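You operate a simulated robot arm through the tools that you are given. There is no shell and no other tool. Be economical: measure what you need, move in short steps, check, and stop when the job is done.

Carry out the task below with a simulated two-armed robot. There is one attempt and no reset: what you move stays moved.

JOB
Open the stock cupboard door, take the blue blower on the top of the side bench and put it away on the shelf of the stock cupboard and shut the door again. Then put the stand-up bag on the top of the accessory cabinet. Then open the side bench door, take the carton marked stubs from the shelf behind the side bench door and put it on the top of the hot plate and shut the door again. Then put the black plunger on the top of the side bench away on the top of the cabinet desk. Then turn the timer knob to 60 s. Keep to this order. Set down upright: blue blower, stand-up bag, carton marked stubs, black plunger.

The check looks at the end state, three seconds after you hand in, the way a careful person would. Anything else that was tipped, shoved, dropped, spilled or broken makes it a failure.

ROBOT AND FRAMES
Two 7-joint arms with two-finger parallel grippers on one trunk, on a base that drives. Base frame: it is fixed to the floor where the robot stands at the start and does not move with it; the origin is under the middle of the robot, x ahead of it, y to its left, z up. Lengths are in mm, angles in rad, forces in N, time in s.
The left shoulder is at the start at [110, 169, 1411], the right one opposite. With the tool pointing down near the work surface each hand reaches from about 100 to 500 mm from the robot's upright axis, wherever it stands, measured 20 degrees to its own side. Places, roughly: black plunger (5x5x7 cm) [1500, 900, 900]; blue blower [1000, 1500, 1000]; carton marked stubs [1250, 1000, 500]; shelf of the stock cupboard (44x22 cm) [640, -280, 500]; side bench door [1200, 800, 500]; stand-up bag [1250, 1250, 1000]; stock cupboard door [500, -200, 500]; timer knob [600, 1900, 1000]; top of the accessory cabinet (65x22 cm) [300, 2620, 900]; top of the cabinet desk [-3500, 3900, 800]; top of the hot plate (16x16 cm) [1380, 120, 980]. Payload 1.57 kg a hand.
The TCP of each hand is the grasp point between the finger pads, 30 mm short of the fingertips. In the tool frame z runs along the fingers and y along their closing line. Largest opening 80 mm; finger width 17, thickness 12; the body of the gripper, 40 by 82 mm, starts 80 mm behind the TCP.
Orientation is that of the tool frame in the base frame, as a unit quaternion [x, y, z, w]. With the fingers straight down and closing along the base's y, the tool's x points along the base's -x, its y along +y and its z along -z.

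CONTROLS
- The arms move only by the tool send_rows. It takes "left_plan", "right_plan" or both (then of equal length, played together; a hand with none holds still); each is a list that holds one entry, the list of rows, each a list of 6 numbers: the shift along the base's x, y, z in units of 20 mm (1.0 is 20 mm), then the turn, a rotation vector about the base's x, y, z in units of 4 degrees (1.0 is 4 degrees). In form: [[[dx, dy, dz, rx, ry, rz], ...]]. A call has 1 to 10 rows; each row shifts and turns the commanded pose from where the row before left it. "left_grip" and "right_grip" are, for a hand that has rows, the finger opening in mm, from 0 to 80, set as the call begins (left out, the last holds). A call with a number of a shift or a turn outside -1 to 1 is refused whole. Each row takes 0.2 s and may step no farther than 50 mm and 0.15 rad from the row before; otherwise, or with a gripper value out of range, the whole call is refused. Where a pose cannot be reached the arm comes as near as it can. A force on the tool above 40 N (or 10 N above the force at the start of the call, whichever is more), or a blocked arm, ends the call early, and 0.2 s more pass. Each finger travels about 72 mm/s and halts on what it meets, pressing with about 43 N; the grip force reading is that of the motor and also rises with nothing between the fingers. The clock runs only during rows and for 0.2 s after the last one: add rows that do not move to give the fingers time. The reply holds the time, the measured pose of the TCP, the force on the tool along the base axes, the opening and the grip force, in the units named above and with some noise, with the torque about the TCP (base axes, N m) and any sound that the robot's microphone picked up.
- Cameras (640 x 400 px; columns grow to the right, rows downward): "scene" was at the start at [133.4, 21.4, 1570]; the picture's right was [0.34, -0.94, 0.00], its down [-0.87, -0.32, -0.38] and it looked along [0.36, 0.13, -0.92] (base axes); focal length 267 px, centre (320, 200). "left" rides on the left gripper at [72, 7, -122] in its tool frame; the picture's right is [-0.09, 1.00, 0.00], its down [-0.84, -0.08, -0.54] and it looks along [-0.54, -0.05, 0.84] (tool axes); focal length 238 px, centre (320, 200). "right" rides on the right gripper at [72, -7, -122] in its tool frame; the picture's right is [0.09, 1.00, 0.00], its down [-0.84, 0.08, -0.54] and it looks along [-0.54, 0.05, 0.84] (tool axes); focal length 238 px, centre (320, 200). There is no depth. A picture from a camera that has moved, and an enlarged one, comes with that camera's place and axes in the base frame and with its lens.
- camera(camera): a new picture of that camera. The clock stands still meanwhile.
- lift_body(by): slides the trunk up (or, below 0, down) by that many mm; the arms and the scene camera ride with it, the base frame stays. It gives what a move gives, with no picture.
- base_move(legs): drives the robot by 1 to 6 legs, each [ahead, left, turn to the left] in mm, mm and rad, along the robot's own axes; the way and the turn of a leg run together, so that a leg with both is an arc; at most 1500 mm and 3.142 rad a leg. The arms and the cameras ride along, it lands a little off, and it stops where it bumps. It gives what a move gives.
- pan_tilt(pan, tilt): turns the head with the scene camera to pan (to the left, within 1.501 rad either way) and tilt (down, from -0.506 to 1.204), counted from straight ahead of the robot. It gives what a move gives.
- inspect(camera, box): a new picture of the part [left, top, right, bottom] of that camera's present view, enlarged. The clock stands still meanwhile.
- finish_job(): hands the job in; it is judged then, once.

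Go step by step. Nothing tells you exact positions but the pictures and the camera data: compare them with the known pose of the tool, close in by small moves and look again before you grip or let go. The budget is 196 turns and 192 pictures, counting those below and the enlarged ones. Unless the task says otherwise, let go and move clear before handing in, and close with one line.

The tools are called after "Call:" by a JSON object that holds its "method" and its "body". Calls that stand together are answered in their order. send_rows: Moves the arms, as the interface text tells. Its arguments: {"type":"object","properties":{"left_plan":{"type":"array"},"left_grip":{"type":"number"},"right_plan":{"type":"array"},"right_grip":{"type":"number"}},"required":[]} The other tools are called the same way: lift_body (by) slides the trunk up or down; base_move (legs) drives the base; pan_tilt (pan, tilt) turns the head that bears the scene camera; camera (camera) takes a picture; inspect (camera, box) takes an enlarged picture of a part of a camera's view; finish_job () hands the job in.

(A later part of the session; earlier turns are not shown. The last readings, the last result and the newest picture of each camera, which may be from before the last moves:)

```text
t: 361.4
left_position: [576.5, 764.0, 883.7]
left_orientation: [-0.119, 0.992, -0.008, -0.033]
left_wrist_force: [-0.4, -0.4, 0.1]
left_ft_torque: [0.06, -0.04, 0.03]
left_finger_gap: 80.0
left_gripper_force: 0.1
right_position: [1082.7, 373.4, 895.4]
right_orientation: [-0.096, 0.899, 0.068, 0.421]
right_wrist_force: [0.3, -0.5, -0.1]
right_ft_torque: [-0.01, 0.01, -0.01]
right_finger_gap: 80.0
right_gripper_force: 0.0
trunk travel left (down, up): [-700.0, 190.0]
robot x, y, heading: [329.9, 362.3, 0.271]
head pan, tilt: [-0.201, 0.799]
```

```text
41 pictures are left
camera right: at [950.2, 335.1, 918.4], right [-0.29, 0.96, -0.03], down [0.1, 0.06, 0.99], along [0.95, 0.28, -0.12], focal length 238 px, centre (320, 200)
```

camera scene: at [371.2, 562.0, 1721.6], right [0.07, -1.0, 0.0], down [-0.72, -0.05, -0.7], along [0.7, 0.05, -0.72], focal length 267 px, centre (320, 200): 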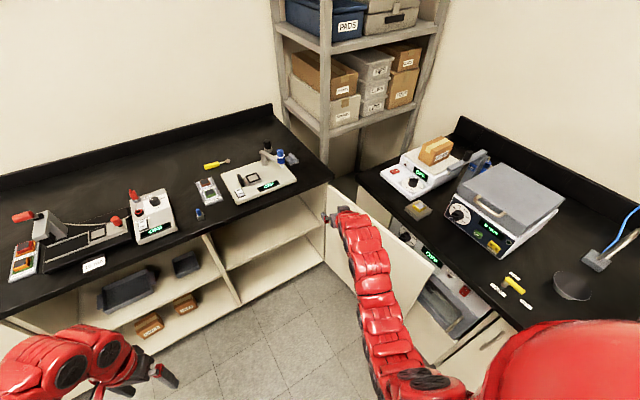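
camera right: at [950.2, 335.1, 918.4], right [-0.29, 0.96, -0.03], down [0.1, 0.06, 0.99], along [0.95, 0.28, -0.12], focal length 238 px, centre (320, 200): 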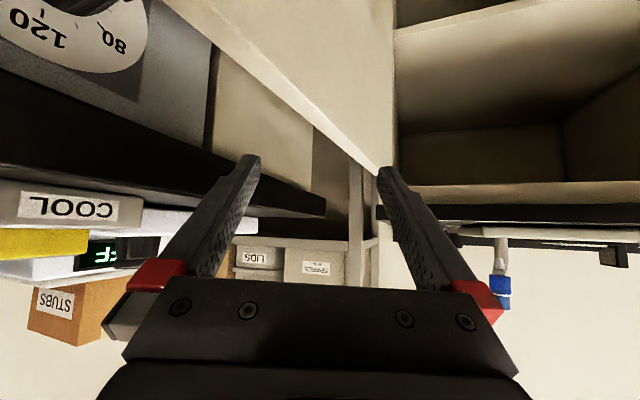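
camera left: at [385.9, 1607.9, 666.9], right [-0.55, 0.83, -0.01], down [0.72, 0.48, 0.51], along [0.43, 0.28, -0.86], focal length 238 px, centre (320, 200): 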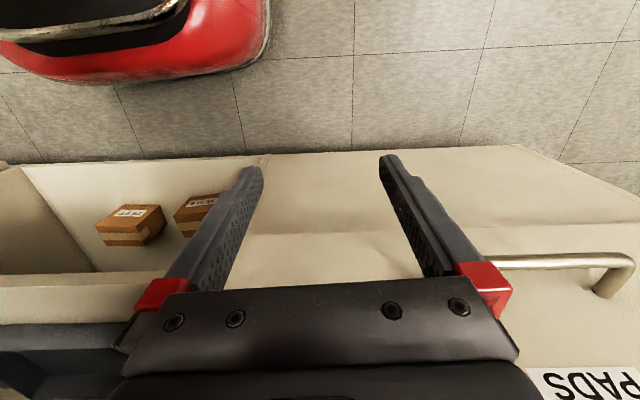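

Fingers straddle the door top. Lower 57 mm and drag the door toward closing.

Call:
{"method": "lift_body", "body": {"by": -57}}

Call:
{"method": "base_move", "body": {"legs": [[-35, 95, 0], [-10, 100, 0]]}}

Call:
{"method": "camera", "body": {"camera": "right"}}

```text
t: 362.4
left_position: [577.5, 762.7, 827.6]
left_orientation: [-0.118, 0.992, -0.008, -0.033]
left_wrist_force: [0.1, -0.2, -0.3]
left_ft_torque: [0.01, -0.04, 0.02]
left_finger_gap: 80.0
left_gripper_force: 0.1
right_position: [1083.4, 373.4, 837.4]
right_orientation: [-0.096, 0.9, 0.067, 0.421]
right_wrist_force: [0.1, -0.3, -0.2]
right_ft_torque: [0.0, 0.0, 0.02]
right_finger_gap: 79.8
right_gripper_force: 0.1
trunk travel left (down, up): [-643.0, 247.0]
robot x, y, heading: [337.1, 361.4, 0.27]
head pan, tilt: [-0.201, 0.799]
```

```text
t: 364.3
left_position: [480.9, 939.6, 826.9]
left_orientation: [-0.12, 0.992, -0.008, -0.034]
left_wrist_force: [0.1, 0.1, 0.3]
left_ft_torque: [-0.02, 0.0, -0.02]
left_finger_gap: 79.9
left_gripper_force: 0.1
right_position: [988.4, 550.9, 838.3]
right_orientation: [-0.097, 0.9, 0.067, 0.42]
right_wrist_force: [-0.7, 0.1, 0.5]
right_ft_torque: [-0.01, 0.02, -0.04]
right_finger_gap: 80.1
right_gripper_force: 0.1
trunk travel left (down, up): [-643.0, 247.0]
robot x, y, heading: [231.1, 536.1, 0.273]
head pan, tilt: [-0.201, 0.799]
```

```text
40 pictures are left
camera right: at [854.4, 511.9, 861.4], right [-0.29, 0.96, -0.03], down [0.1, 0.06, 0.99], along [0.95, 0.28, -0.12], focal length 238 px, centre (320, 200)
```

right: 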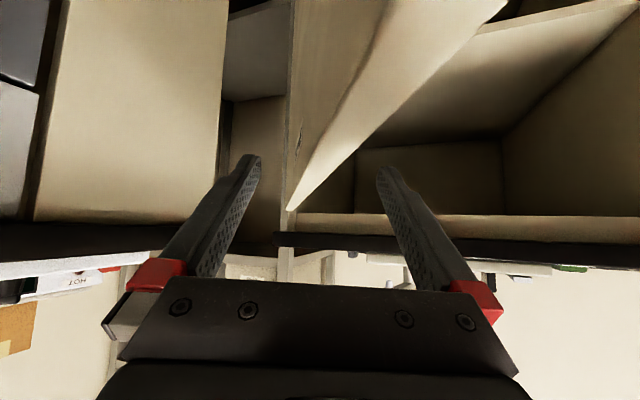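

Door is now ~58° open and following the outer finger. Continue along the arc to ~28°.

Call:
{"method": "base_move", "body": {"legs": [[38, 103, 0], [42, 58, 0]]}}

Call:
{"method": "lift_body", "body": {"by": 70}}

Call:
{"method": "camera", "body": {"camera": "scene"}}

```text
t: 366.1
left_position: [515.2, 1114.0, 827.4]
left_orientation: [-0.12, 0.992, -0.008, -0.033]
left_wrist_force: [0.4, 0.1, -1.0]
left_ft_torque: [-0.05, 0.02, 0.0]
left_finger_gap: 80.2
left_gripper_force: 0.0
right_position: [1021.9, 725.3, 837.7]
right_orientation: [-0.099, 0.899, 0.068, 0.421]
right_wrist_force: [0.0, -1.3, -0.4]
right_ft_torque: [-0.01, -0.01, -0.04]
right_finger_gap: 80.0
right_gripper_force: 0.0
trunk travel left (down, up): [-643.0, 247.0]
robot x, y, heading: [270.8, 711.9, 0.277]
head pan, tilt: [-0.201, 0.799]
```

```text
t: 367.2
left_position: [514.4, 1115.1, 896.7]
left_orientation: [-0.121, 0.992, -0.009, -0.034]
left_wrist_force: [0.0, 0.6, 0.3]
left_ft_torque: [-0.03, 0.0, 0.01]
left_finger_gap: 80.0
left_gripper_force: 0.0
right_position: [1022.3, 726.1, 907.7]
right_orientation: [-0.097, 0.9, 0.067, 0.42]
right_wrist_force: [-0.7, 0.4, 0.2]
right_ft_torque: [-0.01, 0.0, -0.01]
right_finger_gap: 79.8
right_gripper_force: 0.1
trunk travel left (down, up): [-713.0, 177.0]
robot x, y, heading: [266.9, 710.9, 0.277]
head pan, tilt: [-0.201, 0.799]
```

```text
39 pictures are left
camera scene: at [427.8, 740.9, 1584.5], right [0.07, -1.0, 0.0], down [-0.72, -0.05, -0.7], along [0.69, 0.05, -0.72], focal length 267 px, centre (320, 200)
```

scene: 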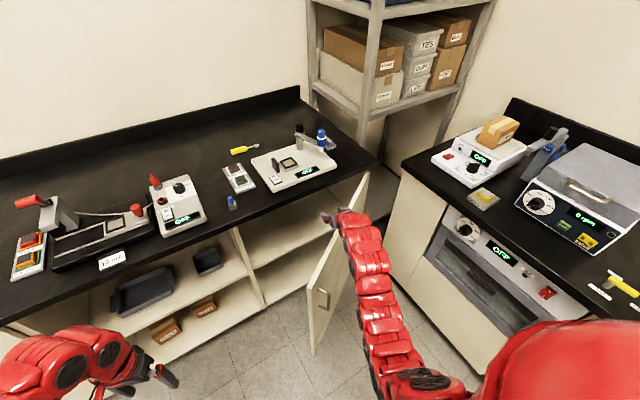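

Door ~40° open. Move to its outer side, lower with closed fingers, and push it shut.

Call:
{"method": "base_move", "body": {"legs": [[-45, -75, 0]]}}

Call:
{"method": "send_rows", "body": {"right_plan": [[[0, 0, 0, 0, 0, 0], [0, 0, 0, 0, 0, 0], [0, 0, 0, 0, 0, 0], [0, 0, 0, 0, 0, 0], [0, 0, 0, 0, 0, 0]]], "right_grip": 0}}

Call:
{"method": "lift_body", "body": {"by": -140}}

Call:
{"method": "base_move", "body": {"legs": [[73, 91, 0], [89, 76, 0]]}}

Call:
{"method": "camera", "body": {"camera": "scene"}}

```text
t: 368.3
left_position: [491.8, 1030.5, 897.0]
left_orientation: [-0.119, 0.992, -0.007, -0.034]
left_wrist_force: [0.1, 0.0, -0.8]
left_ft_torque: [0.0, 0.01, 0.01]
left_finger_gap: 79.9
left_gripper_force: 0.1
right_position: [998.4, 640.3, 907.9]
right_orientation: [-0.096, 0.899, 0.067, 0.421]
right_wrist_force: [-0.2, -0.1, -0.2]
right_ft_torque: [-0.01, -0.03, 0.02]
right_finger_gap: 80.1
right_gripper_force: 0.0
trunk travel left (down, up): [-713.0, 177.0]
robot x, y, heading: [247.3, 626.1, 0.273]
head pan, tilt: [-0.201, 0.799]
```

```text
t: 369.5
left_position: [491.8, 1031.7, 896.9]
left_orientation: [-0.119, 0.992, -0.008, -0.034]
left_wrist_force: [-0.5, -0.7, 0.2]
left_ft_torque: [0.0, 0.01, 0.02]
left_finger_gap: 80.2
left_gripper_force: 0.1
right_position: [998.0, 641.1, 908.7]
right_orientation: [-0.096, 0.9, 0.067, 0.421]
right_wrist_force: [0.2, -0.2, 0.3]
right_ft_torque: [-0.03, -0.01, 0.0]
right_finger_gap: 0.0
right_gripper_force: 21.0
trunk travel left (down, up): [-713.0, 177.0]
robot x, y, heading: [247.4, 626.3, 0.277]
head pan, tilt: [-0.201, 0.799]
```

```text
t: 371.2
left_position: [492.3, 1030.8, 757.3]
left_orientation: [-0.119, 0.992, -0.009, -0.033]
left_wrist_force: [0.0, -0.4, -0.4]
left_ft_torque: [-0.03, 0.0, 0.02]
left_finger_gap: 80.1
left_gripper_force: 0.0
right_position: [998.6, 642.3, 769.1]
right_orientation: [-0.096, 0.899, 0.067, 0.421]
right_wrist_force: [0.2, 0.1, -0.2]
right_ft_torque: [-0.01, -0.02, 0.0]
right_finger_gap: 0.1
right_gripper_force: 21.4
trunk travel left (down, up): [-573.0, 317.0]
robot x, y, heading: [248.6, 628.0, 0.271]
head pan, tilt: [-0.201, 0.799]
```

```text
t: 373.2
left_position: [602.6, 1237.5, 757.1]
left_orientation: [-0.12, 0.992, -0.01, -0.034]
left_wrist_force: [0.3, 0.4, 0.4]
left_ft_torque: [-0.02, 0.01, 0.0]
left_finger_gap: 80.1
left_gripper_force: 0.0
right_position: [1109.2, 847.8, 768.0]
right_orientation: [-0.097, 0.899, 0.066, 0.421]
right_wrist_force: [0.5, -0.9, 0.6]
right_ft_torque: [-0.05, 0.0, -0.04]
right_finger_gap: 0.2
right_gripper_force: 21.4
trunk travel left (down, up): [-573.0, 317.0]
robot x, y, heading: [359.1, 834.5, 0.273]
head pan, tilt: [-0.201, 0.799]
```

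```text
38 pictures are left
camera scene: at [515.5, 863.7, 1444.5], right [0.07, -1.0, 0.0], down [-0.72, -0.05, -0.7], along [0.69, 0.05, -0.72], focal length 267 px, centre (320, 200)
```

scene: 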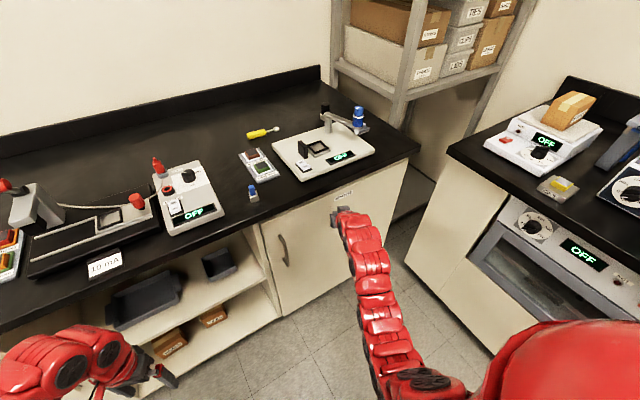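

Nearly shut; press the last bit until it stops.

Call:
{"method": "base_move", "body": {"legs": [[50, 19, 0]]}}

Call:
{"method": "base_move", "body": {"legs": [[-170, -60, 0]]}}

Call:
{"method": "camera", "body": {"camera": "scene"}}

```text
t: 374.1
left_position: [619.5, 1249.6, 759.3]
left_orientation: [-0.119, 0.992, -0.009, -0.032]
left_wrist_force: [0.2, 0.6, 0.6]
left_ft_torque: [0.01, -0.03, 0.01]
left_finger_gap: 80.1
left_gripper_force: 0.0
right_position: [1122.7, 856.7, 772.4]
right_orientation: [-0.096, 0.9, 0.064, 0.421]
right_wrist_force: [-29.9, -10.5, 16.8]
right_ft_torque: [0.13, 0.0, 0.24]
right_finger_gap: 0.2
right_gripper_force: 21.6
trunk travel left (down, up): [-573.0, 317.0]
robot x, y, heading: [378.4, 846.1, 0.271]
head pan, tilt: [-0.201, 0.799]
stopped in leg 1: the force on the tool passed its limit at 228 N (the readings are from after the stop); the commanded pose is now the measured one
```

```text
t: 375.6
left_position: [473.4, 1144.1, 757.3]
left_orientation: [-0.117, 0.993, -0.008, -0.034]
left_wrist_force: [0.2, -0.3, -0.4]
left_ft_torque: [0.02, -0.04, 0.03]
left_finger_gap: 80.1
left_gripper_force: 0.0
right_position: [977.0, 750.0, 767.9]
right_orientation: [-0.095, 0.901, 0.065, 0.418]
right_wrist_force: [-0.1, 0.0, 0.5]
right_ft_torque: [0.0, 0.01, 0.03]
right_finger_gap: 0.0
right_gripper_force: 21.4
trunk travel left (down, up): [-573.0, 317.0]
robot x, y, heading: [230.6, 741.0, 0.267]
head pan, tilt: [-0.201, 0.799]
```

```text
37 pictures are left
camera scene: at [383.7, 770.8, 1444.7], right [0.07, -1.0, 0.0], down [-0.71, -0.05, -0.7], along [0.7, 0.05, -0.72], focal length 267 px, centre (320, 200)
```

scene: 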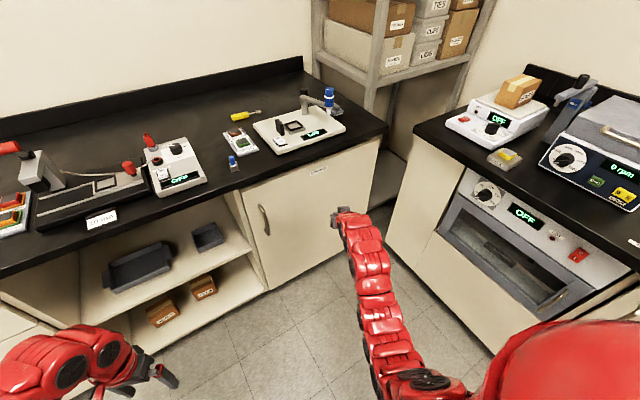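

Door shut. Next the black plunger near (1512,911) behind the gun station. Raise fully, turn slightly left and drive over it.

Call:
{"method": "lift_body", "body": {"by": 317}}

Call:
{"method": "base_move", "body": {"legs": [[0, 0, 0.543], [230, -613, 0]]}}

Call:
{"method": "send_rows", "body": {"right_plan": [[[0, 0, 0, 0, 0, 0], [0, 0, 0, 0, 0, 0], [0, 0, 0, 0, 0, 0], [0, 0, 0, 0, 0, 0], [0, 0, 0, 0, 0, 0]]], "right_grip": 80}}

Call:
{"method": "camera", "body": {"camera": "right"}}

Call:
{"method": "camera", "body": {"camera": "scene"}}

```text
t: 378.8
left_position: [473.3, 1144.6, 1074.7]
left_orientation: [-0.117, 0.992, -0.009, -0.034]
left_wrist_force: [-0.6, 0.1, -0.4]
left_ft_torque: [0.02, 0.0, 0.0]
left_finger_gap: 80.0
left_gripper_force: 0.0
right_position: [976.9, 750.2, 1083.2]
right_orientation: [-0.095, 0.901, 0.064, 0.418]
right_wrist_force: [0.3, -0.6, 0.9]
right_ft_torque: [0.01, 0.02, 0.02]
right_finger_gap: 0.1
right_gripper_force: 21.2
trunk travel left (down, up): [-890.0, 0.0]
robot x, y, heading: [228.5, 744.3, 0.262]
head pan, tilt: [-0.201, 0.799]
```

```text
t: 383.9
left_position: [831.2, 962.3, 1073.2]
left_orientation: [-0.382, 0.924, -0.017, -0.031]
left_wrist_force: [0.5, -0.8, 0.6]
left_ft_torque: [0.0, 0.02, 0.05]
left_finger_gap: 80.0
left_gripper_force: 0.1
right_position: [1465.2, 888.0, 1083.9]
right_orientation: [-0.335, 0.842, 0.174, 0.385]
right_wrist_force: [0.8, -0.2, -0.3]
right_ft_torque: [-0.03, 0.02, 0.02]
right_finger_gap: 0.2
right_gripper_force: 21.3
trunk travel left (down, up): [-890.0, 0.0]
robot x, y, heading: [830.9, 489.7, 0.818]
head pan, tilt: [-0.201, 0.799]
```

```text
t: 385.1
left_position: [831.1, 961.5, 1073.8]
left_orientation: [-0.381, 0.924, -0.018, -0.031]
left_wrist_force: [-0.4, -0.2, -0.1]
left_ft_torque: [-0.01, 0.01, -0.01]
left_finger_gap: 80.0
left_gripper_force: 0.0
right_position: [1465.0, 887.4, 1084.1]
right_orientation: [-0.336, 0.842, 0.175, 0.385]
right_wrist_force: [0.9, 0.5, 0.5]
right_ft_torque: [-0.01, -0.01, -0.02]
right_finger_gap: 80.0
right_gripper_force: 0.1
trunk travel left (down, up): [-890.0, 0.0]
robot x, y, heading: [826.4, 490.4, 0.814]
head pan, tilt: [-0.201, 0.799]
```

```text
36 pictures are left
camera right: at [1371.6, 786.1, 1108.2], right [-0.74, 0.67, -0.03], down [0.06, 0.12, 0.99], along [0.67, 0.73, -0.13], focal length 238 px, centre (320, 200)
```

right: 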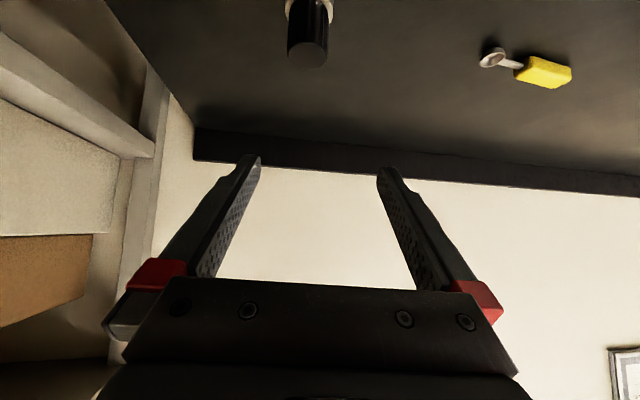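

```text
35 pictures are left
camera scene: at [949.8, 598.2, 1761.5], right [0.58, -0.82, 0.0], down [-0.59, -0.41, -0.7], along [0.57, 0.4, -0.72], focal length 267 px, centre (320, 200)
```

scene: 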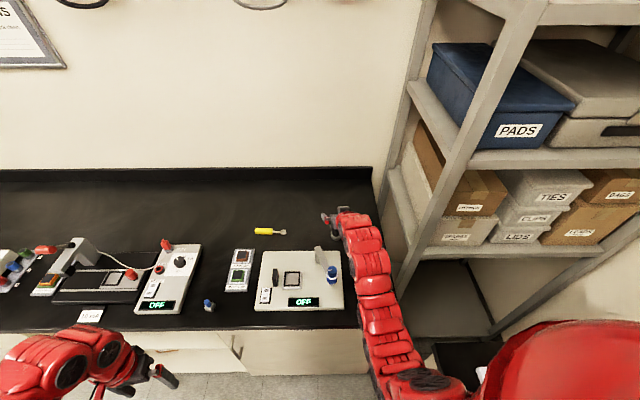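

Plunger top seen near (1492,896). Centre over it and lower.

Call:
{"method": "base_move", "body": {"legs": [[25, -13, 0]]}}

Call:
{"method": "lift_body", "body": {"by": -75}}

Call:
{"method": "camera", "body": {"camera": "right"}}

```text
t: 385.9
left_position: [852.1, 969.8, 1074.4]
left_orientation: [-0.381, 0.924, -0.018, -0.029]
left_wrist_force: [-0.3, -0.9, 0.4]
left_ft_torque: [0.01, -0.06, 0.01]
left_finger_gap: 80.0
left_gripper_force: 0.0
right_position: [1487.3, 896.4, 1087.0]
right_orientation: [-0.335, 0.84, 0.175, 0.388]
right_wrist_force: [-0.2, -0.1, 0.2]
right_ft_torque: [0.0, -0.04, -0.02]
right_finger_gap: 80.1
right_gripper_force: 0.1
trunk travel left (down, up): [-890.0, 0.0]
robot x, y, heading: [857.4, 501.3, 0.818]
head pan, tilt: [-0.201, 0.799]
```

```text
t: 387.1
left_position: [855.4, 971.3, 997.5]
left_orientation: [-0.382, 0.923, -0.016, -0.031]
left_wrist_force: [-0.5, -0.3, 0.0]
left_ft_torque: [-0.05, -0.01, 0.01]
left_finger_gap: 80.1
left_gripper_force: 0.1
right_position: [1491.1, 897.7, 1010.3]
right_orientation: [-0.335, 0.842, 0.174, 0.385]
right_wrist_force: [-0.9, -1.0, 0.0]
right_ft_torque: [0.02, 0.03, 0.0]
right_finger_gap: 79.9
right_gripper_force: 0.2
trunk travel left (down, up): [-815.0, 75.0]
robot x, y, heading: [855.4, 503.1, 0.818]
head pan, tilt: [-0.201, 0.799]
```

```text
34 pictures are left
camera right: at [1396.6, 795.1, 1033.6], right [-0.74, 0.67, -0.03], down [0.06, 0.12, 0.99], along [0.67, 0.73, -0.12], focal length 238 px, centre (320, 200)
```

right: 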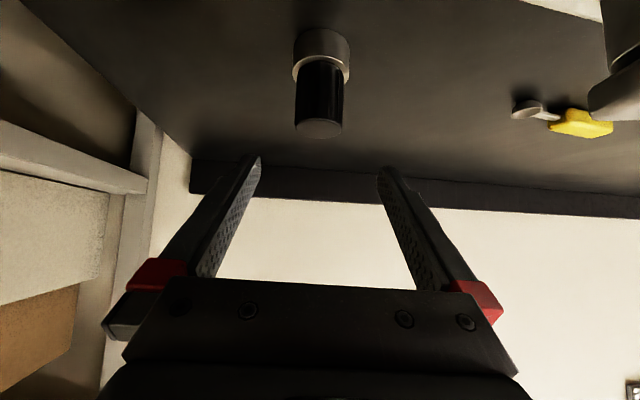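

Top at ≈(1504,907), z≈960. Advance 15 mm, lower 70 and grip.

Call:
{"method": "base_move", "body": {"legs": [[16, 0, 0]]}}

Call:
{"method": "lift_body", "body": {"by": -70}}

Call:
{"method": "camera", "body": {"camera": "right"}}

```text
t: 387.8
left_position: [865.3, 979.2, 999.7]
left_orientation: [-0.381, 0.924, -0.017, -0.031]
left_wrist_force: [0.4, 0.5, 0.0]
left_ft_torque: [0.04, -0.01, 0.02]
left_finger_gap: 79.7
left_gripper_force: 0.1
right_position: [1499.3, 906.9, 1010.6]
right_orientation: [-0.335, 0.841, 0.176, 0.386]
right_wrist_force: [-0.6, 0.4, 0.0]
right_ft_torque: [-0.05, 0.0, -0.04]
right_finger_gap: 80.0
right_gripper_force: 0.0
trunk travel left (down, up): [-815.0, 75.0]
robot x, y, heading: [866.8, 509.8, 0.817]
head pan, tilt: [-0.201, 0.799]
```

```text
t: 388.9
left_position: [866.7, 982.5, 928.6]
left_orientation: [-0.382, 0.923, -0.017, -0.031]
left_wrist_force: [-0.2, -0.7, -0.7]
left_ft_torque: [-0.01, 0.01, 0.02]
left_finger_gap: 80.1
left_gripper_force: 0.1
right_position: [1501.7, 907.2, 939.5]
right_orientation: [-0.335, 0.842, 0.174, 0.385]
right_wrist_force: [0.6, -0.2, -0.7]
right_ft_torque: [-0.02, 0.02, -0.01]
right_finger_gap: 80.1
right_gripper_force: 0.2
trunk travel left (down, up): [-745.0, 145.0]
robot x, y, heading: [868.4, 514.4, 0.818]
head pan, tilt: [-0.201, 0.799]
```

```text
33 pictures are left
camera right: at [1407.4, 806.0, 963.3], right [-0.74, 0.67, -0.03], down [0.06, 0.12, 0.99], along [0.67, 0.73, -0.12], focal length 238 px, centre (320, 200)
```

right: 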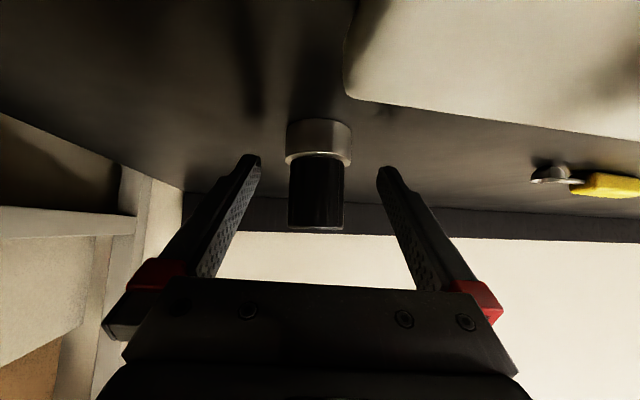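

Plunger is between the fingers. Grip and lift.

Call:
{"method": "send_rows", "body": {"right_plan": [[[0, 0, 0, 0, 0, 0], [0, 0, 0, 0, 0, 0], [0, 0, 0, 0, 0, 0], [0, 0, 0, 0, 0, 0], [0, 0, 0, 0, 0, 0]]], "right_grip": 0}}

Call:
{"method": "lift_body", "body": {"by": 145}}

Call:
{"method": "camera", "body": {"camera": "right"}}

```text
t: 390.1
left_position: [866.8, 983.3, 928.9]
left_orientation: [-0.381, 0.924, -0.017, -0.03]
left_wrist_force: [-0.4, -0.4, 0.3]
left_ft_torque: [0.02, 0.0, 0.01]
left_finger_gap: 80.0
left_gripper_force: 0.0
right_position: [1501.9, 909.1, 938.5]
right_orientation: [-0.334, 0.843, 0.173, 0.385]
right_wrist_force: [0.0, -0.8, -0.1]
right_ft_torque: [0.03, 0.05, 0.02]
right_finger_gap: 40.1
right_gripper_force: 42.8
trunk travel left (down, up): [-745.0, 145.0]
robot x, y, heading: [866.0, 509.9, 0.822]
head pan, tilt: [-0.201, 0.799]
```

```text
t: 391.8
left_position: [867.5, 983.0, 1074.1]
left_orientation: [-0.381, 0.924, -0.018, -0.032]
left_wrist_force: [-0.6, -0.1, -0.1]
left_ft_torque: [-0.02, -0.01, -0.01]
left_finger_gap: 79.9
left_gripper_force: 0.1
right_position: [1502.4, 909.5, 1082.6]
right_orientation: [-0.335, 0.842, 0.174, 0.385]
right_wrist_force: [0.2, -0.4, -2.9]
right_ft_torque: [-0.03, 0.01, 0.03]
right_finger_gap: 40.4
right_gripper_force: 43.1
trunk travel left (down, up): [-890.0, 0.0]
robot x, y, heading: [865.2, 514.5, 0.817]
head pan, tilt: [-0.201, 0.799]
```

```text
32 pictures are left
camera right: at [1407.9, 806.5, 1107.8], right [-0.74, 0.67, -0.03], down [0.06, 0.12, 0.99], along [0.67, 0.73, -0.13], focal length 238 px, centre (320, 200)
```

right: 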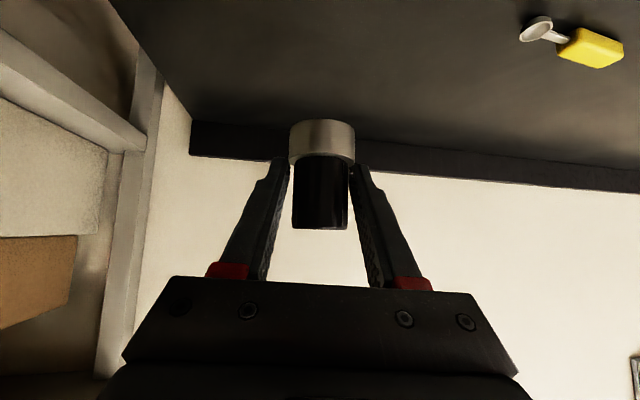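

Plunger held. Now the long drive to the cabinet desk: back off, face along the bench, take the aisle past the island, then look.

Call:
{"method": "base_move", "body": {"legs": [[-492, 90, 0], [0, 0, 1.389], [0, -350, 0], [1200, 0, 0], [1200, 0, 0]]}}

Call:
{"method": "pan_tilt", "body": {"pan": 0.3, "tilt": 0.4}}

Call:
{"method": "camera", "body": {"camera": "scene"}}

```text
t: 411.5
left_position: [-1179.5, 2419.4, 1074.7]
left_orientation: [0.892, -0.45, 0.034, 0.012]
left_wrist_force: [0.0, -1.0, -0.8]
left_ft_torque: [0.03, 0.0, 0.01]
left_finger_gap: 80.2
left_gripper_force: 0.1
right_position: [-1013.0, 3034.6, 1084.5]
right_orientation: [0.804, -0.418, -0.384, -0.177]
right_wrist_force: [0.1, -0.2, -3.0]
right_ft_torque: [-0.04, 0.01, 0.02]
right_finger_gap: 39.4
right_gripper_force: 42.8
trunk travel left (down, up): [-890.0, 0.0]
robot x, y, heading: [-713.8, 2346.0, 2.239]
head pan, tilt: [-0.201, 0.799]
```

```text
t: 412.4
left_position: [-1179.5, 2418.0, 1073.9]
left_orientation: [0.892, -0.451, 0.034, 0.012]
left_wrist_force: [-0.6, 0.1, -0.1]
left_ft_torque: [0.01, -0.01, 0.01]
left_finger_gap: 79.9
left_gripper_force: 0.2
right_position: [-1014.8, 3034.5, 1084.4]
right_orientation: [0.804, -0.419, -0.383, -0.178]
right_wrist_force: [0.2, -0.2, -3.2]
right_ft_torque: [0.0, 0.0, -0.01]
right_finger_gap: 39.4
right_gripper_force: 42.6
trunk travel left (down, up): [-890.0, 0.0]
robot x, y, heading: [-716.3, 2349.8, 2.243]
head pan, tilt: [0.3, 0.4]
```

```text
31 pictures are left
camera scene: at [-841.7, 2465.3, 1796.5], right [0.57, 0.82, 0.0], down [0.32, -0.22, -0.92], along [-0.76, 0.52, -0.39], focal length 267 px, centre (320, 200)
```

scene: 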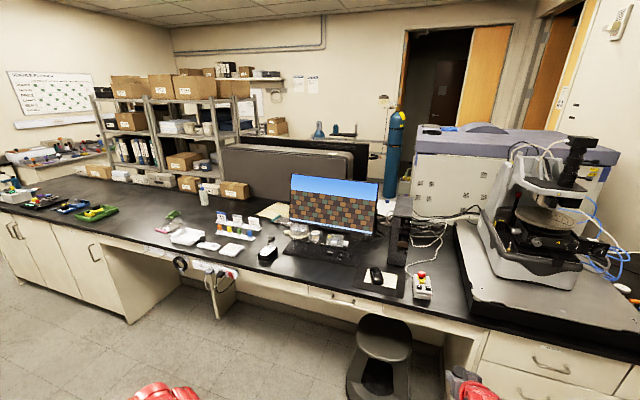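

The near desk with monitor is ahead. Inspect the area where the given point (-3500,3900,800) projects.

Call:
{"method": "inspect", "body": {"camera": "scene", "box": [160, 80, 480, 280]}}

Call:
{"method": "inspect", "body": {"camera": "scene", "box": [0, 120, 240, 270]}}

```text
2.00 times, centred on (320, 180) of scene
camera zoom: at [-841.7, 2465.3, 1796.5], right [0.57, 0.82, 0.0], down [0.32, -0.22, -0.92], along [-0.76, 0.52, -0.39], focal length 534 px, centre (320, 240)
```

zoom: 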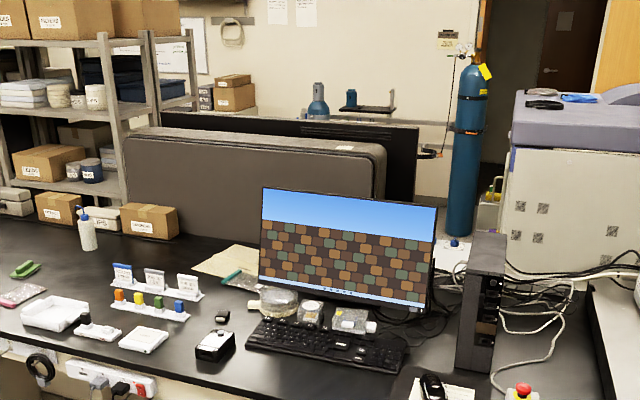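

```text
2.67 times, centred on (120, 195) of scene
camera zoom: at [-841.7, 2465.3, 1796.5], right [0.57, 0.82, 0.0], down [0.32, -0.22, -0.92], along [-0.76, 0.52, -0.39], focal length 712 px, centre (853, 213)
```

zoom: 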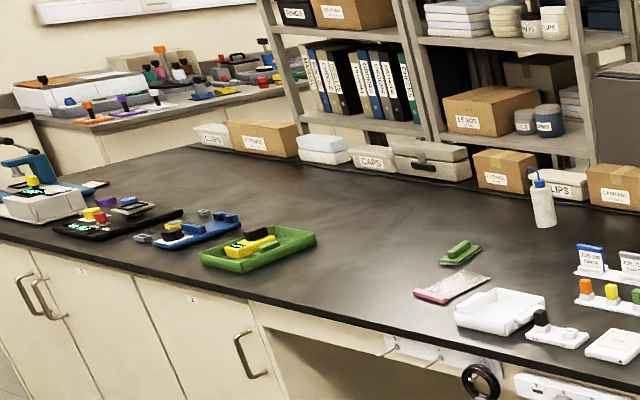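

The target may be on this desk or just behind its partition. Drive closer and look over.

Call:
{"method": "base_move", "body": {"legs": [[600, 0, 0], [0, 800, 0]]}}

Call:
{"method": "pan_tilt", "body": {"pan": 0.25, "tilt": 0.45}}

Call:
{"method": "camera", "body": {"camera": "scene"}}

```text
t: 419.7
left_position: [-2187.2, 2416.5, 1073.1]
left_orientation: [0.886, -0.463, 0.034, 0.013]
left_wrist_force: [-0.2, -0.6, -0.8]
left_ft_torque: [-0.01, 0.02, 0.01]
left_finger_gap: 80.3
left_gripper_force: 0.1
right_position: [-2002.3, 3027.8, 1083.6]
right_orientation: [0.798, -0.431, -0.381, -0.182]
right_wrist_force: [0.2, -0.1, -4.0]
right_ft_torque: [-0.02, 0.01, 0.01]
right_finger_gap: 39.1
right_gripper_force: 43.5
trunk travel left (down, up): [-890.0, 0.0]
robot x, y, heading: [-1720.2, 2333.8, 2.211]
head pan, tilt: [0.3, 0.4]
```

```text
t: 420.3
left_position: [-2187.2, 2414.7, 1072.3]
left_orientation: [0.886, -0.462, 0.034, 0.012]
left_wrist_force: [0.4, 0.4, -0.9]
left_ft_torque: [-0.02, 0.0, 0.0]
left_finger_gap: 80.2
left_gripper_force: 0.0
right_position: [-2004.1, 3028.3, 1084.6]
right_orientation: [0.798, -0.43, -0.381, -0.183]
right_wrist_force: [-0.6, 0.6, -4.1]
right_ft_torque: [-0.02, -0.04, 0.02]
right_finger_gap: 39.2
right_gripper_force: 42.8
trunk travel left (down, up): [-890.0, 0.0]
robot x, y, heading: [-1723.0, 2330.8, 2.214]
head pan, tilt: [0.25, 0.45]
```

```text
28 pictures are left
camera scene: at [-1844.2, 2456.3, 1791.9], right [0.63, 0.78, 0.0], down [0.34, -0.27, -0.9], along [-0.7, 0.57, -0.44], focal length 267 px, centre (320, 200)
```

scene: 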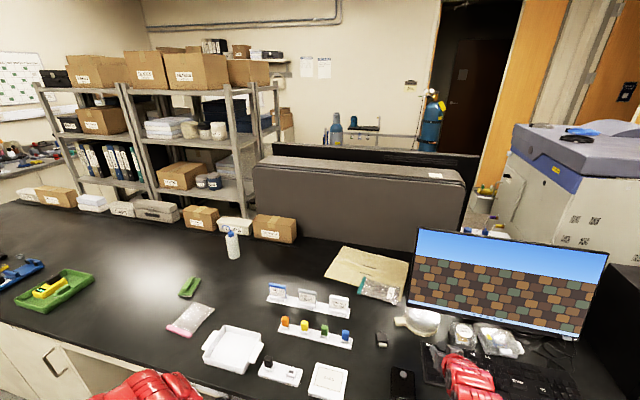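

Triangulation shows this near desk is ~0.9–0.95 m high and about 1.2 m short of the given point; the cabinet desk must be behind the partition. Look left for a way around.

Call:
{"method": "pan_tilt", "body": {"pan": 1.0, "tilt": 0.35}}

Call:
{"method": "camera", "body": {"camera": "scene"}}

Call:
{"method": "pan_tilt", "body": {"pan": -0.5, "tilt": 0.35}}

Call:
{"method": "camera", "body": {"camera": "scene"}}

```text
t: 421.4
left_position: [-2187.4, 2415.3, 1073.4]
left_orientation: [0.886, -0.462, 0.034, 0.013]
left_wrist_force: [0.3, -0.4, 0.0]
left_ft_torque: [-0.04, -0.02, -0.02]
left_finger_gap: 80.0
left_gripper_force: 0.1
right_position: [-2003.2, 3026.6, 1083.4]
right_orientation: [0.798, -0.43, -0.381, -0.182]
right_wrist_force: [0.3, -0.3, -3.2]
right_ft_torque: [0.0, -0.03, -0.01]
right_finger_gap: 39.4
right_gripper_force: 42.8
trunk travel left (down, up): [-890.0, 0.0]
robot x, y, heading: [-1724.9, 2335.3, 2.212]
head pan, tilt: [1.0, 0.351]
```

```text
27 pictures are left
camera scene: at [-1865.5, 2392.2, 1801.1], right [-0.07, 1.0, 0.0], down [0.34, 0.02, -0.94], along [-0.94, -0.06, -0.34], focal length 267 px, centre (320, 200)
```

scene: 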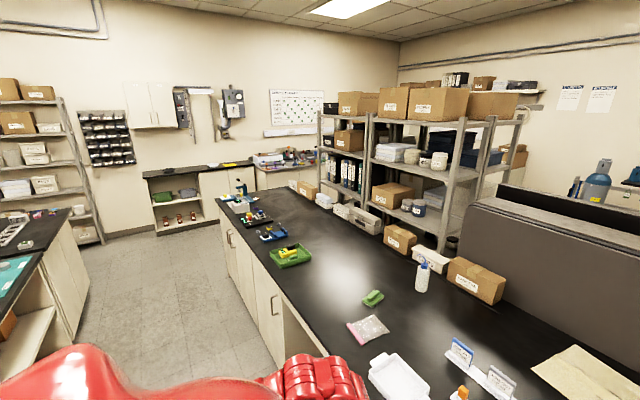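

```text
t: 423.0
left_position: [-2187.2, 2416.6, 1074.1]
left_orientation: [0.886, -0.462, 0.034, 0.013]
left_wrist_force: [-0.2, -0.1, -0.7]
left_ft_torque: [0.02, -0.01, 0.01]
left_finger_gap: 79.9
left_gripper_force: 0.1
right_position: [-2003.2, 3028.4, 1083.6]
right_orientation: [0.798, -0.43, -0.381, -0.183]
right_wrist_force: [0.2, -0.8, -2.8]
right_ft_torque: [-0.02, -0.02, -0.01]
right_finger_gap: 39.1
right_gripper_force: 43.0
trunk travel left (down, up): [-890.0, 0.0]
robot x, y, heading: [-1724.1, 2330.4, 2.208]
head pan, tilt: [-0.499, 0.351]
```

```text
26 pictures are left
camera scene: at [-1785.8, 2490.8, 1801.1], right [0.99, 0.14, 0.0], down [0.05, -0.34, -0.94], along [-0.13, 0.93, -0.34], focal length 267 px, centre (320, 200)
```

scene: 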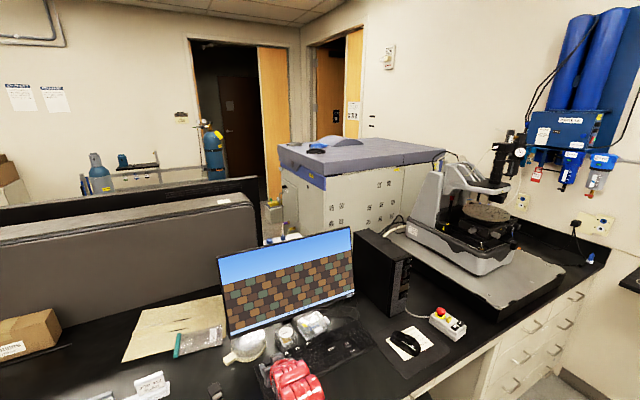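

There is a passage around the left end of the desk. Turn to travel along the aisle.

Call:
{"method": "base_move", "body": {"legs": [[0, 0, 1.57], [1100, -60, 0], [1050, 0, 0], [1000, 0, 0]]}}

Call:
{"method": "pan_tilt", "body": {"pan": -0.9, "tilt": 0.4}}

Call:
{"method": "camera", "body": {"camera": "scene"}}

```text
t: 442.2
left_position: [-4437.1, 132.3, 1073.3]
left_orientation: [0.959, 0.28, 0.033, -0.014]
left_wrist_force: [1.2, -0.1, 0.5]
left_ft_torque: [-0.02, 0.04, 0.0]
left_finger_gap: 80.1
left_gripper_force: 0.1
right_position: [-5040.1, 341.2, 1083.8]
right_orientation: [0.873, 0.243, -0.401, 0.132]
right_wrist_force: [-0.4, -0.3, -3.3]
right_ft_torque: [0.01, -0.03, 0.05]
right_finger_gap: 39.0
right_gripper_force: 43.0
trunk travel left (down, up): [-890.0, 0.0]
robot x, y, heading: [-4336.1, 591.0, -2.54]
head pan, tilt: [-0.499, 0.351]
```

```text
t: 443.1
left_position: [-4437.4, 133.2, 1074.0]
left_orientation: [0.959, 0.28, 0.033, -0.014]
left_wrist_force: [0.4, -0.2, -0.2]
left_ft_torque: [0.03, 0.0, 0.01]
left_finger_gap: 80.0
left_gripper_force: 0.1
right_position: [-5040.6, 340.3, 1083.5]
right_orientation: [0.873, 0.242, -0.401, 0.132]
right_wrist_force: [-0.3, -0.4, -3.9]
right_ft_torque: [0.01, -0.02, 0.01]
right_finger_gap: 39.0
right_gripper_force: 42.6
trunk travel left (down, up): [-890.0, 0.0]
robot x, y, heading: [-4333.8, 593.7, -2.54]
head pan, tilt: [-0.901, 0.4]
```

```text
25 pictures are left
camera scene: at [-4490.5, 575.5, 1796.6], right [0.3, 0.96, 0.0], down [0.37, -0.11, -0.92], along [-0.88, 0.27, -0.39], focal length 267 px, centre (320, 200)
```

scene: 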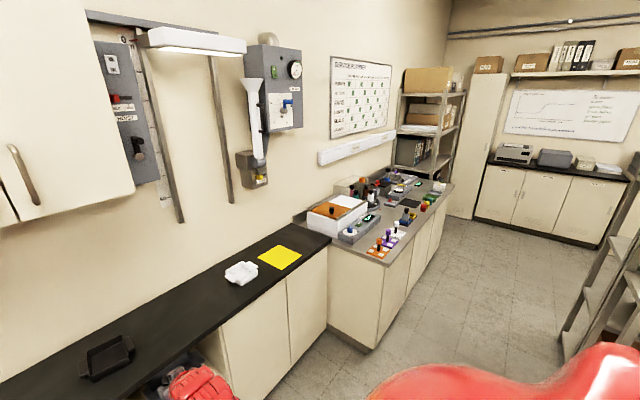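

Turn right along the passage and proceed past the desk end.

Call:
{"method": "base_move", "body": {"legs": [[0, 0, -1.537], [1400, 0, 0]]}}

Call:
{"method": "pan_tilt", "body": {"pan": -0.9, "tilt": 0.45}}

Call:
{"method": "camera", "body": {"camera": "scene"}}

```text
t: 453.9
left_position: [-5621.8, 1832.0, 1072.7]
left_orientation: [0.881, -0.472, 0.034, 0.012]
left_wrist_force: [0.0, 0.2, 0.0]
left_ft_torque: [0.01, 0.03, -0.01]
left_finger_gap: 80.1
left_gripper_force: 0.0
right_position: [-5425.6, 2440.2, 1083.0]
right_orientation: [0.793, -0.438, -0.379, -0.186]
right_wrist_force: [-0.7, 0.4, -3.1]
right_ft_torque: [0.0, -0.03, -0.04]
right_finger_gap: 38.9
right_gripper_force: 42.9
trunk travel left (down, up): [-890.0, 0.0]
robot x, y, heading: [-5161.1, 1740.2, 2.191]
head pan, tilt: [-0.901, 0.4]
```

```text
t: 454.5
left_position: [-5620.1, 1832.4, 1073.2]
left_orientation: [0.881, -0.472, 0.034, 0.013]
left_wrist_force: [-0.3, 0.4, -0.5]
left_ft_torque: [-0.01, 0.01, 0.0]
left_finger_gap: 80.0
left_gripper_force: 0.0
right_position: [-5425.6, 2440.9, 1082.9]
right_orientation: [0.794, -0.438, -0.379, -0.187]
right_wrist_force: [0.0, 0.4, -3.6]
right_ft_torque: [-0.02, 0.0, 0.03]
right_finger_gap: 38.9
right_gripper_force: 43.2
trunk travel left (down, up): [-890.0, 0.0]
robot x, y, heading: [-5159.6, 1739.3, 2.191]
head pan, tilt: [-0.901, 0.45]
```

```text
24 pictures are left
camera scene: at [-5182.1, 1895.6, 1791.9], right [0.96, -0.28, 0.0], down [-0.12, -0.42, -0.9], along [0.25, 0.87, -0.44], focal length 267 px, centre (320, 200)
```

scene: 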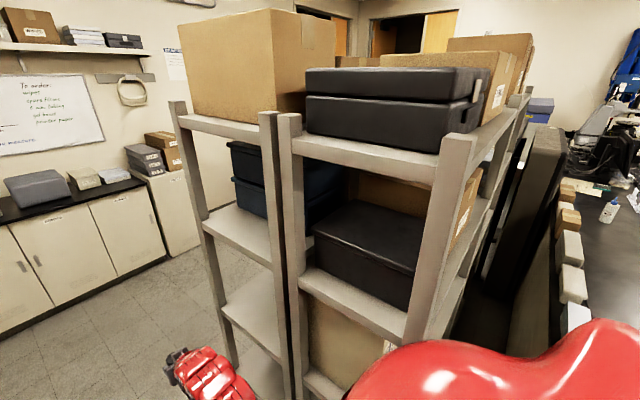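

Shelving on the right; continue past it and look again.

Call:
{"method": "base_move", "body": {"legs": [[1000, 0, 0]]}}

Call:
{"method": "pan_tilt", "body": {"pan": -1.3, "tilt": 0.45}}

Call:
{"method": "camera", "body": {"camera": "scene"}}

```text
t: 459.8
left_position: [-6226.1, 2648.4, 1072.7]
left_orientation: [0.886, -0.462, 0.034, 0.013]
left_wrist_force: [0.8, 1.0, 0.1]
left_ft_torque: [0.01, 0.02, 0.01]
left_finger_gap: 80.2
left_gripper_force: 0.1
right_position: [-6043.1, 3260.3, 1084.3]
right_orientation: [0.798, -0.429, -0.381, -0.182]
right_wrist_force: [0.0, -0.7, -2.7]
right_ft_torque: [-0.02, -0.01, 0.02]
right_finger_gap: 39.0
right_gripper_force: 43.2
trunk travel left (down, up): [-890.0, 0.0]
robot x, y, heading: [-5761.1, 2565.7, 2.215]
head pan, tilt: [-0.901, 0.45]
```

```text
t: 460.6
left_position: [-6227.4, 2648.2, 1073.7]
left_orientation: [0.886, -0.462, 0.033, 0.013]
left_wrist_force: [-0.3, 0.2, -0.1]
left_ft_torque: [0.03, 0.0, -0.02]
left_finger_gap: 80.0
left_gripper_force: 0.0
right_position: [-6042.8, 3260.8, 1084.6]
right_orientation: [0.798, -0.43, -0.381, -0.183]
right_wrist_force: [-0.1, 0.3, -2.8]
right_ft_torque: [-0.01, 0.0, 0.01]
right_finger_gap: 38.6
right_gripper_force: 42.8
trunk travel left (down, up): [-890.0, 0.0]
robot x, y, heading: [-5761.4, 2566.4, 2.213]
head pan, tilt: [-1.3, 0.45]
```

```text
23 pictures are left
camera scene: at [-5755.5, 2704.1, 1791.9], right [0.79, -0.61, 0.0], down [-0.27, -0.34, -0.9], along [0.55, 0.71, -0.44], focal length 267 px, centre (320, 200)
```

scene: 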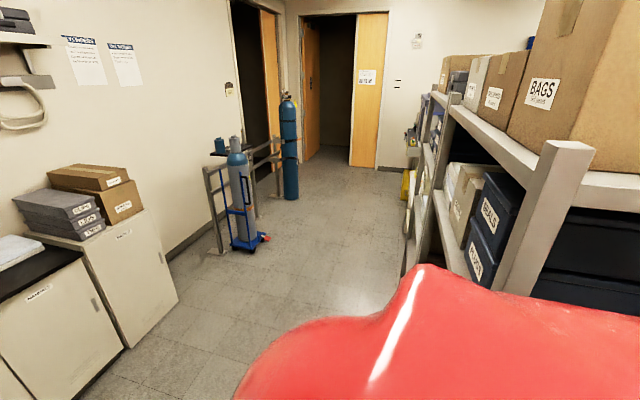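

The corridor behind is wide; the cabinet desk must be on the right beyond the shelves. Drive along the corridor.

Call:
{"method": "base_move", "body": {"legs": [[500, 0, 0], [0, 0, -1.578], [1400, 0, 0]]}}

Call:
{"method": "pan_tilt", "body": {"pan": -0.5, "tilt": 0.5}}

Call:
{"method": "camera", "body": {"camera": "scene"}}

```text
t: 474.1
left_position: [-4807.0, 4234.5, 1074.1]
left_orientation: [-0.284, 0.958, -0.014, -0.033]
left_wrist_force: [0.5, -0.2, 0.1]
left_ft_torque: [-0.02, 0.03, 0.01]
left_finger_gap: 79.8
left_gripper_force: 0.0
right_position: [-4201.2, 4032.3, 1083.9]
right_orientation: [-0.246, 0.873, 0.134, 0.4]
right_wrist_force: [0.2, 0.4, -2.6]
right_ft_torque: [-0.01, 0.03, 0.01]
right_finger_gap: 32.7
right_gripper_force: 41.2
trunk travel left (down, up): [-890.0, 0.0]
robot x, y, heading: [-4905.4, 3775.1, 0.611]
head pan, tilt: [-1.3, 0.45]
```

```text
t: 475.2
left_position: [-4808.0, 4234.6, 1073.6]
left_orientation: [-0.284, 0.958, -0.015, -0.034]
left_wrist_force: [-0.7, -0.1, 0.0]
left_ft_torque: [-0.01, -0.01, -0.03]
left_finger_gap: 80.1
left_gripper_force: 0.1
right_position: [-4201.5, 4030.6, 1083.7]
right_orientation: [-0.246, 0.872, 0.133, 0.401]
right_wrist_force: [0.9, 0.2, -2.2]
right_ft_torque: [-0.02, 0.01, -0.02]
right_finger_gap: 32.8
right_gripper_force: 41.0
trunk travel left (down, up): [-890.0, 0.0]
robot x, y, heading: [-4902.8, 3771.0, 0.612]
head pan, tilt: [-0.499, 0.499]
```

```text
22 pictures are left
camera scene: at [-4748.6, 3831.9, 1787.5], right [0.11, -0.99, 0.0], down [-0.48, -0.05, -0.88], along [0.87, 0.1, -0.48], focal length 267 px, centre (320, 200)
```

scene: 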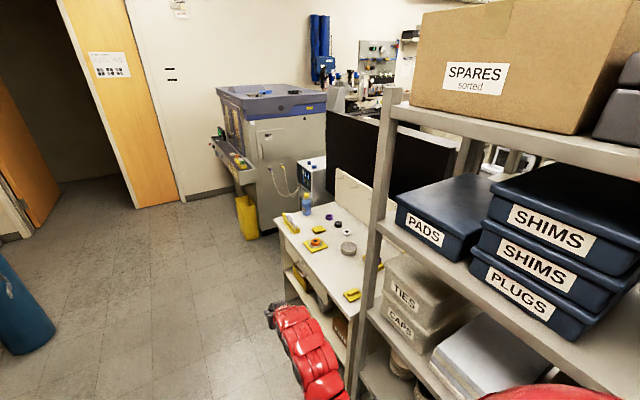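

I see a white desk with drawers ahead right — likely the cabinet desk. The grip gap shrank; check the plunger.

Call:
{"method": "camera", "body": {"camera": "right"}}

Call:
{"method": "inspect", "body": {"camera": "scene", "box": [230, 120, 430, 320]}}

```text
21 pictures are left
camera right: at [-4313.7, 3951.2, 1107.8], right [-0.59, 0.81, -0.03], down [0.08, 0.1, 0.99], along [0.81, 0.58, -0.13], focal length 238 px, centre (320, 200)
```

right: 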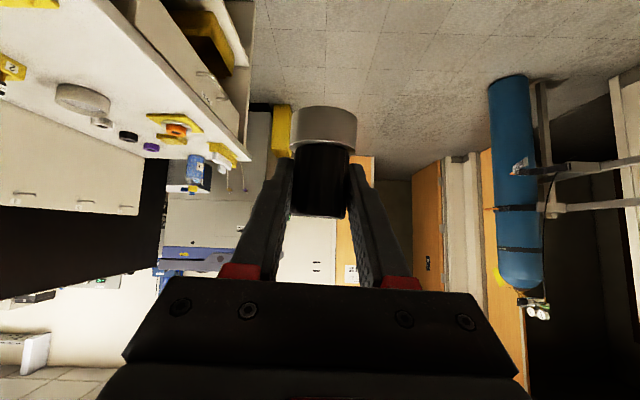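

```text
2.00 times, centred on (330, 220) of scene
camera zoom: at [-4748.6, 3831.9, 1787.5], right [0.11, -0.99, 0.0], down [-0.48, -0.05, -0.88], along [0.87, 0.1, -0.48], focal length 534 px, centre (300, 160)
```

zoom: 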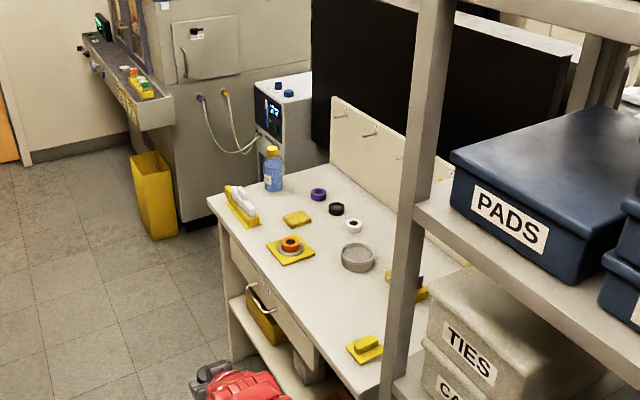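

The given point falls on this white desk; a free spot between the grey dish and the yellow block is at about (-3690,3812). Drive there and face the desk.

Call:
{"method": "base_move", "body": {"legs": [[1190, 65, 0], [0, 0, -1.548]]}}

Call:
{"method": "camera", "body": {"camera": "right"}}

```text
t: 485.1
left_position: [-3486.2, 4425.7, 1073.5]
left_orientation: [0.467, 0.884, 0.012, -0.034]
left_wrist_force: [-0.4, -0.4, 0.6]
left_ft_torque: [-0.02, -0.01, 0.0]
left_finger_gap: 80.0
left_gripper_force: 0.1
right_position: [-3675.8, 3814.4, 1083.5]
right_orientation: [0.433, 0.796, -0.185, 0.38]
right_wrist_force: [-1.3, -0.3, -2.7]
right_ft_torque: [-0.01, -0.02, -0.01]
right_finger_gap: 32.8
right_gripper_force: 40.1
trunk travel left (down, up): [-890.0, 0.0]
robot x, y, heading: [-3948.2, 4511.9, -0.942]
head pan, tilt: [-0.499, 0.499]
```

```text
19 pictures are left
camera right: at [-3758.6, 3927.7, 1107.9], right [0.8, 0.61, -0.03], down [0.1, -0.08, 0.99], along [0.6, -0.79, -0.13], focal length 238 px, centre (320, 200)
```

right: 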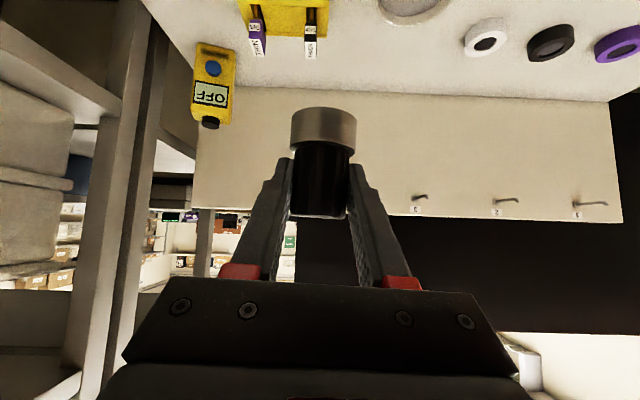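

Check the landing spot with the head camera before lowering.

Call:
{"method": "lift_body", "body": {"by": -120}}

Call:
{"method": "pan_tilt", "body": {"pan": -0.2, "tilt": 0.75}}

Call:
{"method": "inspect", "body": {"camera": "scene", "box": [200, 100, 520, 300]}}

```text
t: 486.6
left_position: [-3486.3, 4425.9, 954.2]
left_orientation: [0.467, 0.883, 0.012, -0.033]
left_wrist_force: [-0.4, -0.1, -0.3]
left_ft_torque: [0.0, -0.05, 0.04]
left_finger_gap: 80.0
left_gripper_force: 0.1
right_position: [-3676.8, 3814.0, 963.4]
right_orientation: [0.433, 0.796, -0.184, 0.381]
right_wrist_force: [0.1, 0.1, -3.3]
right_ft_torque: [0.02, 0.01, -0.03]
right_finger_gap: 32.9
right_gripper_force: 41.1
trunk travel left (down, up): [-770.0, 120.0]
robot x, y, heading: [-3951.5, 4513.7, -0.939]
head pan, tilt: [-0.499, 0.499]
```

```text
t: 487.4
left_position: [-3485.7, 4425.5, 953.3]
left_orientation: [0.467, 0.884, 0.013, -0.034]
left_wrist_force: [0.0, -0.4, 0.3]
left_ft_torque: [-0.06, -0.02, 0.02]
left_finger_gap: 80.0
left_gripper_force: 0.2
right_position: [-3676.4, 3815.0, 963.5]
right_orientation: [0.433, 0.797, -0.184, 0.38]
right_wrist_force: [-0.1, 0.3, -2.6]
right_ft_torque: [0.03, -0.01, -0.03]
right_finger_gap: 33.0
right_gripper_force: 40.3
trunk travel left (down, up): [-770.0, 120.0]
robot x, y, heading: [-3952.9, 4512.8, -0.941]
head pan, tilt: [-0.201, 0.75]
```

```text
2.00 times, centred on (360, 200) of scene
camera zoom: at [-3868.1, 4373.4, 1645.5], right [-0.91, -0.42, 0.0], down [-0.28, 0.62, -0.73], along [0.31, -0.66, -0.68], focal length 534 px, centre (240, 200)
```

zoom: 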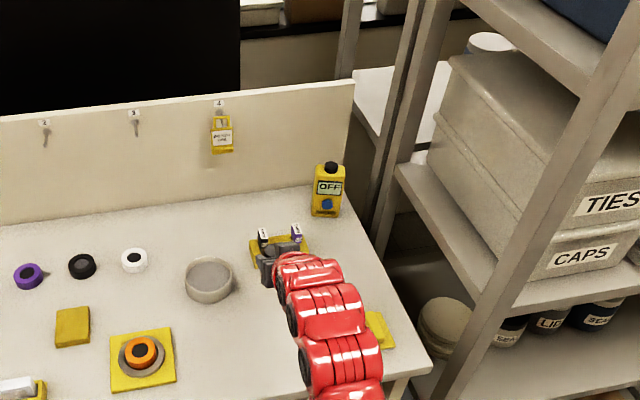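

The spot is free (dish left, yellow block right). Lower further to just above the desk, then in small steps.

Call:
{"method": "lift_body", "body": {"by": -95}}

Call:
{"method": "send_rows", "body": {"right_plan": [[[0, 0, -0.2, 0, 0, 0], [0, 0, -0.2, 0, 0, 0], [0, 0, -0.2, 0, 0, 0]]]}}

Call:
{"method": "camera", "body": {"camera": "right"}}

```text
t: 488.7
left_position: [-3487.4, 4426.2, 860.1]
left_orientation: [0.466, 0.884, 0.012, -0.035]
left_wrist_force: [-0.1, -0.1, -0.3]
left_ft_torque: [0.01, -0.04, -0.01]
left_finger_gap: 79.9
left_gripper_force: 0.0
right_position: [-3675.7, 3814.8, 868.6]
right_orientation: [0.434, 0.796, -0.184, 0.38]
right_wrist_force: [-0.4, -0.3, -3.6]
right_ft_torque: [0.01, 0.01, 0.04]
right_finger_gap: 33.0
right_gripper_force: 41.0
trunk travel left (down, up): [-675.0, 215.0]
robot x, y, heading: [-3953.1, 4512.2, -0.94]
head pan, tilt: [-0.201, 0.75]
```

```text
t: 489.5
left_position: [-3486.7, 4425.9, 858.7]
left_orientation: [0.466, 0.884, 0.013, -0.034]
left_wrist_force: [-0.8, 0.2, -0.2]
left_ft_torque: [-0.01, 0.0, 0.0]
left_finger_gap: 79.8
left_gripper_force: 0.2
right_position: [-3675.6, 3815.4, 856.9]
right_orientation: [0.433, 0.796, -0.184, 0.381]
right_wrist_force: [-0.4, -0.9, -2.4]
right_ft_torque: [-0.02, 0.0, -0.01]
right_finger_gap: 32.6
right_gripper_force: 40.9
trunk travel left (down, up): [-675.0, 215.0]
robot x, y, heading: [-3952.5, 4510.4, -0.939]
head pan, tilt: [-0.201, 0.75]
```

```text
17 pictures are left
camera right: at [-3758.6, 3927.8, 880.8], right [0.8, 0.61, -0.03], down [0.1, -0.08, 0.99], along [0.6, -0.79, -0.13], focal length 238 px, centre (320, 200)
```

right: 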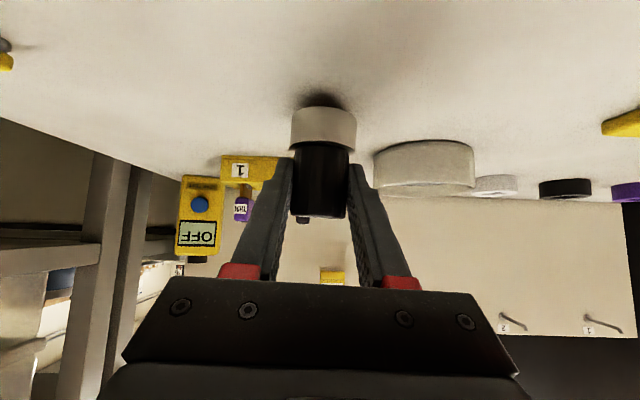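

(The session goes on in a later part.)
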